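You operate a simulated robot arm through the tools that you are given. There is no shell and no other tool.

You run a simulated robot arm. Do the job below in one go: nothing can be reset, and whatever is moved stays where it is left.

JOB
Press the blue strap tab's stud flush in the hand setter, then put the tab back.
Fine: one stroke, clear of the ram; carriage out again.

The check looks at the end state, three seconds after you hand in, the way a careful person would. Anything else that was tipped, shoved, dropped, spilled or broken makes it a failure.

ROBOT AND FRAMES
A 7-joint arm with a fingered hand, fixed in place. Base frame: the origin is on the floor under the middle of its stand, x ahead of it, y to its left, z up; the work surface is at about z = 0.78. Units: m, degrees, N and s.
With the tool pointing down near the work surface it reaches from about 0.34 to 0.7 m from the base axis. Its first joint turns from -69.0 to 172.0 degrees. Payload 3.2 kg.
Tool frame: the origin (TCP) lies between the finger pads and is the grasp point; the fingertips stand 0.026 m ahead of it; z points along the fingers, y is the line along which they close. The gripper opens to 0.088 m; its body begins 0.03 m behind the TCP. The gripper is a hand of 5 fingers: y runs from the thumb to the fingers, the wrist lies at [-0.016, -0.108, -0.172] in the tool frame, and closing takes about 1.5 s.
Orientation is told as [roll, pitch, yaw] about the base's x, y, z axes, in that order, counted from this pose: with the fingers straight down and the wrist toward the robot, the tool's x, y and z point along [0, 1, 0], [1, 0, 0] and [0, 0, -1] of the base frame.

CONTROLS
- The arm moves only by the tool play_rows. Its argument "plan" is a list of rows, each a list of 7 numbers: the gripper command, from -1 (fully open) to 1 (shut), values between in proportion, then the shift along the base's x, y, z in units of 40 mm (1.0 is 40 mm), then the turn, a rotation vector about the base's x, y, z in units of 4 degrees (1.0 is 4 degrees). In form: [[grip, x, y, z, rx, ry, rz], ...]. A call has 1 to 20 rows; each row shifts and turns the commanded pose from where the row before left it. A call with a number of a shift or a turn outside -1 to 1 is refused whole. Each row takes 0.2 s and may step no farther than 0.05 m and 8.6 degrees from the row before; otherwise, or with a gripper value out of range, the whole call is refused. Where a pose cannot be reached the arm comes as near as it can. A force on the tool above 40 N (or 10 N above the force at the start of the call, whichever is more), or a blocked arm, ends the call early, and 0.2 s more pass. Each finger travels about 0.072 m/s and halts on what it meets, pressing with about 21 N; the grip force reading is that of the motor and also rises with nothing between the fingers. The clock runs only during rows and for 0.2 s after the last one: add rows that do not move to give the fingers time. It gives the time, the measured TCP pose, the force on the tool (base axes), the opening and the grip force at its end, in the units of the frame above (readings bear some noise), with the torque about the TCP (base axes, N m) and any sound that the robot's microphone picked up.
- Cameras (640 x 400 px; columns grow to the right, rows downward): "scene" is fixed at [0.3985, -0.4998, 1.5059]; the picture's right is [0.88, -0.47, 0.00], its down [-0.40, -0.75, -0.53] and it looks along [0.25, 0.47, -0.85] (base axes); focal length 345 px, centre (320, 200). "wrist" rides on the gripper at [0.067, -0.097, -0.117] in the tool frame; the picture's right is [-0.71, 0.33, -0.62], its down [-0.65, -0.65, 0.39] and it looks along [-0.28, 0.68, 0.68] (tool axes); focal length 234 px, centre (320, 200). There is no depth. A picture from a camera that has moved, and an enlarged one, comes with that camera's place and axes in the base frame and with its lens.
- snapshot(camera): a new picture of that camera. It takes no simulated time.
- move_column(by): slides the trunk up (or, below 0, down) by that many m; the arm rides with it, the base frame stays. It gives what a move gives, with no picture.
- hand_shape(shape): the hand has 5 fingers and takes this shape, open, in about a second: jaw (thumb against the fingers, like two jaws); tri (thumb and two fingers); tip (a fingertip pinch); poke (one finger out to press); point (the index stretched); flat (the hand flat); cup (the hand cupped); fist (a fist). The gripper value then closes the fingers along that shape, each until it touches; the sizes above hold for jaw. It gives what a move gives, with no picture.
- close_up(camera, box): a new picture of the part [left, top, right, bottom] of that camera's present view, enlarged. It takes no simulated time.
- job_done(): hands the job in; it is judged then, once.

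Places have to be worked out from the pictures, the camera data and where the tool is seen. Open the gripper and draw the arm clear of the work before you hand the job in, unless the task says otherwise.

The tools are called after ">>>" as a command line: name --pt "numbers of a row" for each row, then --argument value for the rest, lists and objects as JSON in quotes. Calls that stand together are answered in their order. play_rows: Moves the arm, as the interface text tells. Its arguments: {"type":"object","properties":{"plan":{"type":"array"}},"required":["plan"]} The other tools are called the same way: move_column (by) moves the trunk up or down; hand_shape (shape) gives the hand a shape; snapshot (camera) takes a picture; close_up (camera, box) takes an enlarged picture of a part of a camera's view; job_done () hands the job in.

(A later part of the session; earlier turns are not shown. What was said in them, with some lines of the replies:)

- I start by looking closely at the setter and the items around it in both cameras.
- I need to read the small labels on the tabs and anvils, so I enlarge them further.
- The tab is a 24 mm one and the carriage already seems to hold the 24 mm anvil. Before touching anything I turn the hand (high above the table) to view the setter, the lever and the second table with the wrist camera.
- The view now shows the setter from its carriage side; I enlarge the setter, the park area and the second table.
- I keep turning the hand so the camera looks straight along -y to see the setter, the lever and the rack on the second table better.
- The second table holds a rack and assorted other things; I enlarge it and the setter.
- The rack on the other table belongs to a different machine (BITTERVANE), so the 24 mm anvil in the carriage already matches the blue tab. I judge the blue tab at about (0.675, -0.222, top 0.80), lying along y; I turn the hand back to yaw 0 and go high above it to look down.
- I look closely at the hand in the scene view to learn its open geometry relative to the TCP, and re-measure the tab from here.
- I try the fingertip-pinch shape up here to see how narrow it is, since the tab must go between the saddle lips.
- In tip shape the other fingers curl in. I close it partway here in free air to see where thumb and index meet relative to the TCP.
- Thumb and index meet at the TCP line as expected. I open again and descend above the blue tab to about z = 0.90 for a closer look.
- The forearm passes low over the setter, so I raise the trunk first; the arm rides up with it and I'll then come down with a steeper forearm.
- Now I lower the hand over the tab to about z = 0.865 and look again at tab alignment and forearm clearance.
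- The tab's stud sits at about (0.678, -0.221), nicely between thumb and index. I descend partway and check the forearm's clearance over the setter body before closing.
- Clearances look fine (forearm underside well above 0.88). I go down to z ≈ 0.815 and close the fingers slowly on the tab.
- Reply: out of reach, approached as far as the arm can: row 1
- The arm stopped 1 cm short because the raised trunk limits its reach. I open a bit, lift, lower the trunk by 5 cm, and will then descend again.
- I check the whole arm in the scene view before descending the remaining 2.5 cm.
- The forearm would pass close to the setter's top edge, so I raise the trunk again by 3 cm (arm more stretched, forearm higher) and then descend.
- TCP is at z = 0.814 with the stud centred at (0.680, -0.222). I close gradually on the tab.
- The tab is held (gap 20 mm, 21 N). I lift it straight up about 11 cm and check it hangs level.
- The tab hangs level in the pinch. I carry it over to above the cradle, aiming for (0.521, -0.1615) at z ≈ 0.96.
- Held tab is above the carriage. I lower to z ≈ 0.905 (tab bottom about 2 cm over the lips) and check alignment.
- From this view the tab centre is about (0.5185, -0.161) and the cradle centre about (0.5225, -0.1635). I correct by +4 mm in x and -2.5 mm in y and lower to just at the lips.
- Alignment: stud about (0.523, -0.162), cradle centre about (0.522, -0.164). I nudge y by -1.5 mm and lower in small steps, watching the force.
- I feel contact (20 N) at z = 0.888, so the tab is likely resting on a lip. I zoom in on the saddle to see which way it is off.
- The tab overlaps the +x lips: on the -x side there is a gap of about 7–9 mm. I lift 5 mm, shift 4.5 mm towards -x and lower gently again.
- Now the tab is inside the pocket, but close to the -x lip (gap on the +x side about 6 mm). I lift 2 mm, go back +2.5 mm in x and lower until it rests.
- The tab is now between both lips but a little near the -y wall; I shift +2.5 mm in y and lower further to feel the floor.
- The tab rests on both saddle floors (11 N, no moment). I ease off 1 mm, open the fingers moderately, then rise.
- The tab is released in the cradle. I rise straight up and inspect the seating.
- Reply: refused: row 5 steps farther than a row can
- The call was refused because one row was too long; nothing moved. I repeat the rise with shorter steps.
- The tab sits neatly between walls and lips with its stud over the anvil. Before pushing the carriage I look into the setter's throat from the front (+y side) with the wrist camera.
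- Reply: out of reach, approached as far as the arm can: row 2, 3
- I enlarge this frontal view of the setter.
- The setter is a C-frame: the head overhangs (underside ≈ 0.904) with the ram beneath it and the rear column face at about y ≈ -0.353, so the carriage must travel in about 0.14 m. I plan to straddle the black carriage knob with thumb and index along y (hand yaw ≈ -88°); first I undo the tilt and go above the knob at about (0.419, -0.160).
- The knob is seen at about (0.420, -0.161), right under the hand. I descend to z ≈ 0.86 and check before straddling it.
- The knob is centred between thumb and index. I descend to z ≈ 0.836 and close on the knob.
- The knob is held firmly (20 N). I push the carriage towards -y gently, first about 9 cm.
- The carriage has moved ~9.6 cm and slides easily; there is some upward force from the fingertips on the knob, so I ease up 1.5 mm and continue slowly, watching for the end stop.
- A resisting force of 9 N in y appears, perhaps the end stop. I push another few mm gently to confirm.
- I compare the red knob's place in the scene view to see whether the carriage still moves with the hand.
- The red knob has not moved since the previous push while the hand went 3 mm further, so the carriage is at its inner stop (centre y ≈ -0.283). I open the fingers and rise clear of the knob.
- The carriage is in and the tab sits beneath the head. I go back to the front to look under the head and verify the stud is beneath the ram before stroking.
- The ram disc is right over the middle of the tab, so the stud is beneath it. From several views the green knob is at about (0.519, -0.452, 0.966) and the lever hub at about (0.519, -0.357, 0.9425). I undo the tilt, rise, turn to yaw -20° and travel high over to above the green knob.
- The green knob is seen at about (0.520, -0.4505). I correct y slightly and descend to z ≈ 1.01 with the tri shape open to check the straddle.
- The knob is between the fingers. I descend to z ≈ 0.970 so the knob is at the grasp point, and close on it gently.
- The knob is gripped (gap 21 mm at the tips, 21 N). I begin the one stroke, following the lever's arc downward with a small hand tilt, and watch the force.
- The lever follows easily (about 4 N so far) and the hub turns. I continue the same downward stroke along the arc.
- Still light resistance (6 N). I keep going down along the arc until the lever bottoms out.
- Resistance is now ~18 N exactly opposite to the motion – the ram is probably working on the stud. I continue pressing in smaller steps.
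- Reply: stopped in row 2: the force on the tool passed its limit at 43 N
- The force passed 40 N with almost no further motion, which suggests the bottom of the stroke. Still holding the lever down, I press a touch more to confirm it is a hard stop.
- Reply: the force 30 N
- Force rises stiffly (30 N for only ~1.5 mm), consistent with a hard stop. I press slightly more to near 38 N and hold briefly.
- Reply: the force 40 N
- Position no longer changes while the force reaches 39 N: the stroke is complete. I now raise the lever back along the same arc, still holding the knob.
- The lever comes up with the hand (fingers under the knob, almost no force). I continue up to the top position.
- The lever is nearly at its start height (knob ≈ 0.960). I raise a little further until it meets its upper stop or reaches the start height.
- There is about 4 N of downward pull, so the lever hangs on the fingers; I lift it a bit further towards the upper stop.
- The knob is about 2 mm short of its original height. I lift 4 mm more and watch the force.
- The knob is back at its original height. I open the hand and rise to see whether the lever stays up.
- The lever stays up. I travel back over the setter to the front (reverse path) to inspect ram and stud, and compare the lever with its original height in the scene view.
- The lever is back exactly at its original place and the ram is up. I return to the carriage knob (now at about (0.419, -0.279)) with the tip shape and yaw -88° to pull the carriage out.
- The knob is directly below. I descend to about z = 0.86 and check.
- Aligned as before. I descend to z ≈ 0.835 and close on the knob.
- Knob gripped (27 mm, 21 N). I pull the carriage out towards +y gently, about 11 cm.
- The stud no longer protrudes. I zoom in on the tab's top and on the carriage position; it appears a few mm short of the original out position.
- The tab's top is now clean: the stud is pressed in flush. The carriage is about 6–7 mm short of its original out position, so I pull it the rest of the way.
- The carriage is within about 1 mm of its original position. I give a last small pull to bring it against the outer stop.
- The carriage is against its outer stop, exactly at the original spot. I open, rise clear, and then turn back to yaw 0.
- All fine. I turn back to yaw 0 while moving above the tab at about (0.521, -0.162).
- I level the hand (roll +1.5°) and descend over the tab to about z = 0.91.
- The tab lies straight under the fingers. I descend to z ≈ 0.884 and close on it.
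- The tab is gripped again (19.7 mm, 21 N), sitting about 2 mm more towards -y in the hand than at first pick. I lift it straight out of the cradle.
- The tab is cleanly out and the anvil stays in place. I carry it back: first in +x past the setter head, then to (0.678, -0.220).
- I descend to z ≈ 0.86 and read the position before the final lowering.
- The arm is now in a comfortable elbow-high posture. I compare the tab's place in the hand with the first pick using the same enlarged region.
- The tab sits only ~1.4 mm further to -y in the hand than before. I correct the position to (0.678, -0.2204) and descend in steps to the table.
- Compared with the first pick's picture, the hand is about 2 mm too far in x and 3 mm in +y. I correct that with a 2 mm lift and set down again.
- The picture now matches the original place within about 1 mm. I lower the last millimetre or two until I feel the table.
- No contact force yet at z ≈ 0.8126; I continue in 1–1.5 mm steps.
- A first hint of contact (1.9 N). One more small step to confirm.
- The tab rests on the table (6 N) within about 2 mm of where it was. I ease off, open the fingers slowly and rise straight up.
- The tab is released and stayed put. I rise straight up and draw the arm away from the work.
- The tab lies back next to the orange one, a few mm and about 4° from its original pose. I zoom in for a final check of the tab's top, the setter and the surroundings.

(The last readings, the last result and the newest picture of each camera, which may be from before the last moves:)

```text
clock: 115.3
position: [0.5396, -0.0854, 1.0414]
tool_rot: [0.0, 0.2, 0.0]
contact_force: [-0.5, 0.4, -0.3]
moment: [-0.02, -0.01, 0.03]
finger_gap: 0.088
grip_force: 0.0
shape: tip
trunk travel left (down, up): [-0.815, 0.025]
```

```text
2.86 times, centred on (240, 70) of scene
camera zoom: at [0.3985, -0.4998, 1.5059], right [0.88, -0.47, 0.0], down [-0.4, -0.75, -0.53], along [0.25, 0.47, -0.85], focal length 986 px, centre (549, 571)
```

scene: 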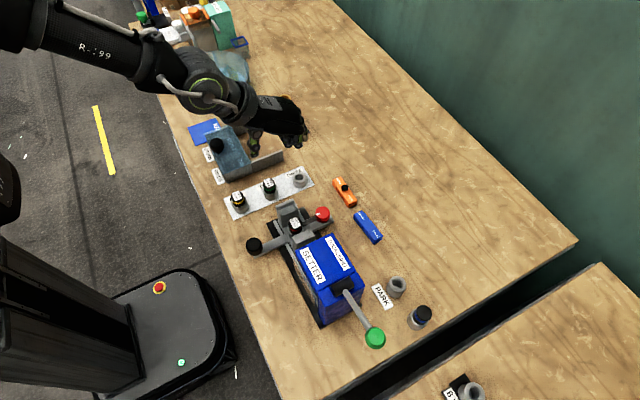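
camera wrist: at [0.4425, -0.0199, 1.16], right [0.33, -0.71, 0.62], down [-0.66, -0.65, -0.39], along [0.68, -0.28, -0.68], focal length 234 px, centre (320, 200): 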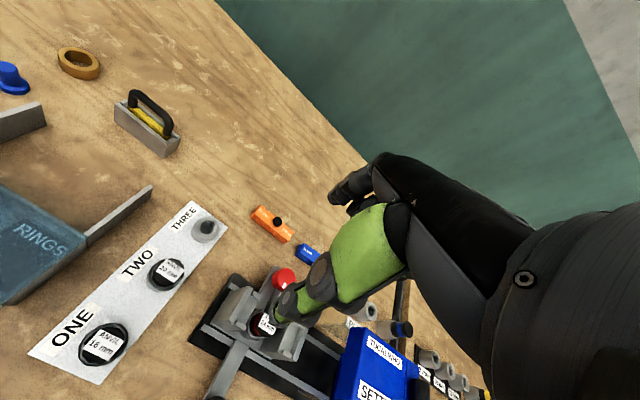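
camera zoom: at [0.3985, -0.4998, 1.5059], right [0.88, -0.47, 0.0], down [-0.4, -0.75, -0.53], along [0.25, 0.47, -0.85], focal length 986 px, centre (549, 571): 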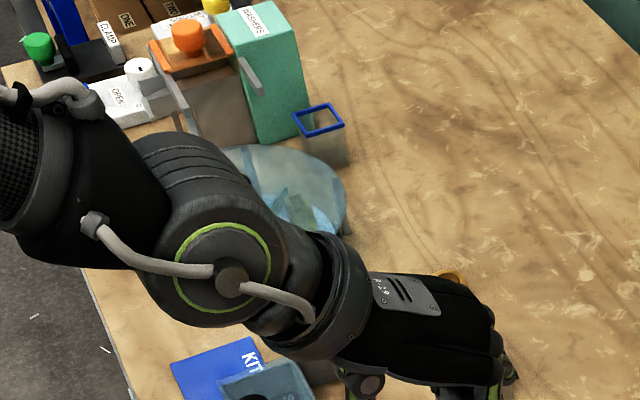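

Setter, lever, carriage, anvils and the neighbours look just as at the start, with the tab's stud pressed in. I draw the arm further up and take a last look at the objects behind it.

>>> play_rows --pt "-1 0 0 0.7 0 0 0" --pt "-1 0 0 0.7 0 0 0" --pt "-1 0 0 0.7 0 0 0" --pt "-1 0 0 0 0 0 0"

>>> snapshot --camera "scene"

>>> snapshot --camera "wrist"

```text
clock: 116.3
position: [0.5403, -0.0864, 1.1255]
tool_rot: [0.1, 0.2, 0.1]
contact_force: [-0.3, 0.0, 0.3]
moment: [0.02, 0.04, 0.01]
finger_gap: 0.088
grip_force: 0.1
shape: tip
trunk travel left (down, up): [-0.815, 0.025]
```

```text
taken
```

scene: 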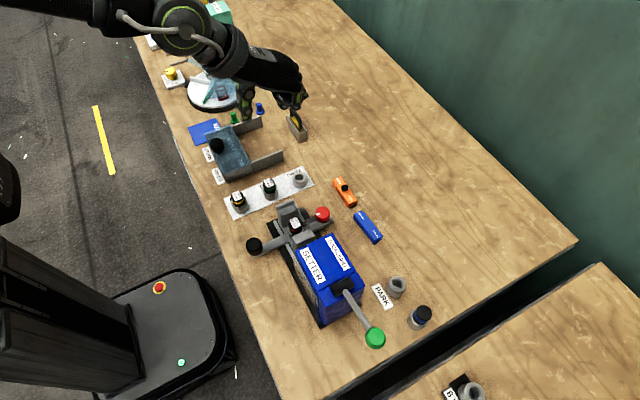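

```text
taken
camera wrist: at [0.4432, -0.0201, 1.2448], right [0.33, -0.71, 0.62], down [-0.66, -0.65, -0.39], along [0.68, -0.28, -0.68], focal length 234 px, centre (320, 200)
```

wrist: 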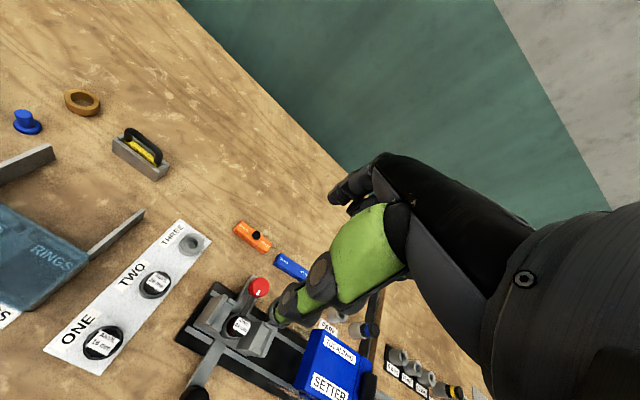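

The final pictures show the stud pressed in, the tab back in its place beside the orange one, the lever up and the carriage out. Everything else is undisturbed, and the hand is open and clear of the work. I hand the job in.

>>> job_done

```text
The job is handed in.
```

I pressed the blue tab's stud in with one stroke of the setter, put the tab back beside the orange one, and handed the job in. The check hasn't reported a result yet.

- **Stud:** No stud stands proud of the tab's top in the last pictures. I pressed the lever until it stopped moving at about 39 N, then raised it to its original height. I judged "flush" from the pictures only; I had no way to measure it.
- **Tab position:** It sits about 3 mm and roughly 4° off where it was at the start.
- **Setter:** The carriage is out against its stop and the ram is up. The 24 mm anvil is still in the carriage; it was already fitted and matched the tab.
- **Surroundings:** Nothing else looks moved or tipped. The hand is open and clear of the work.
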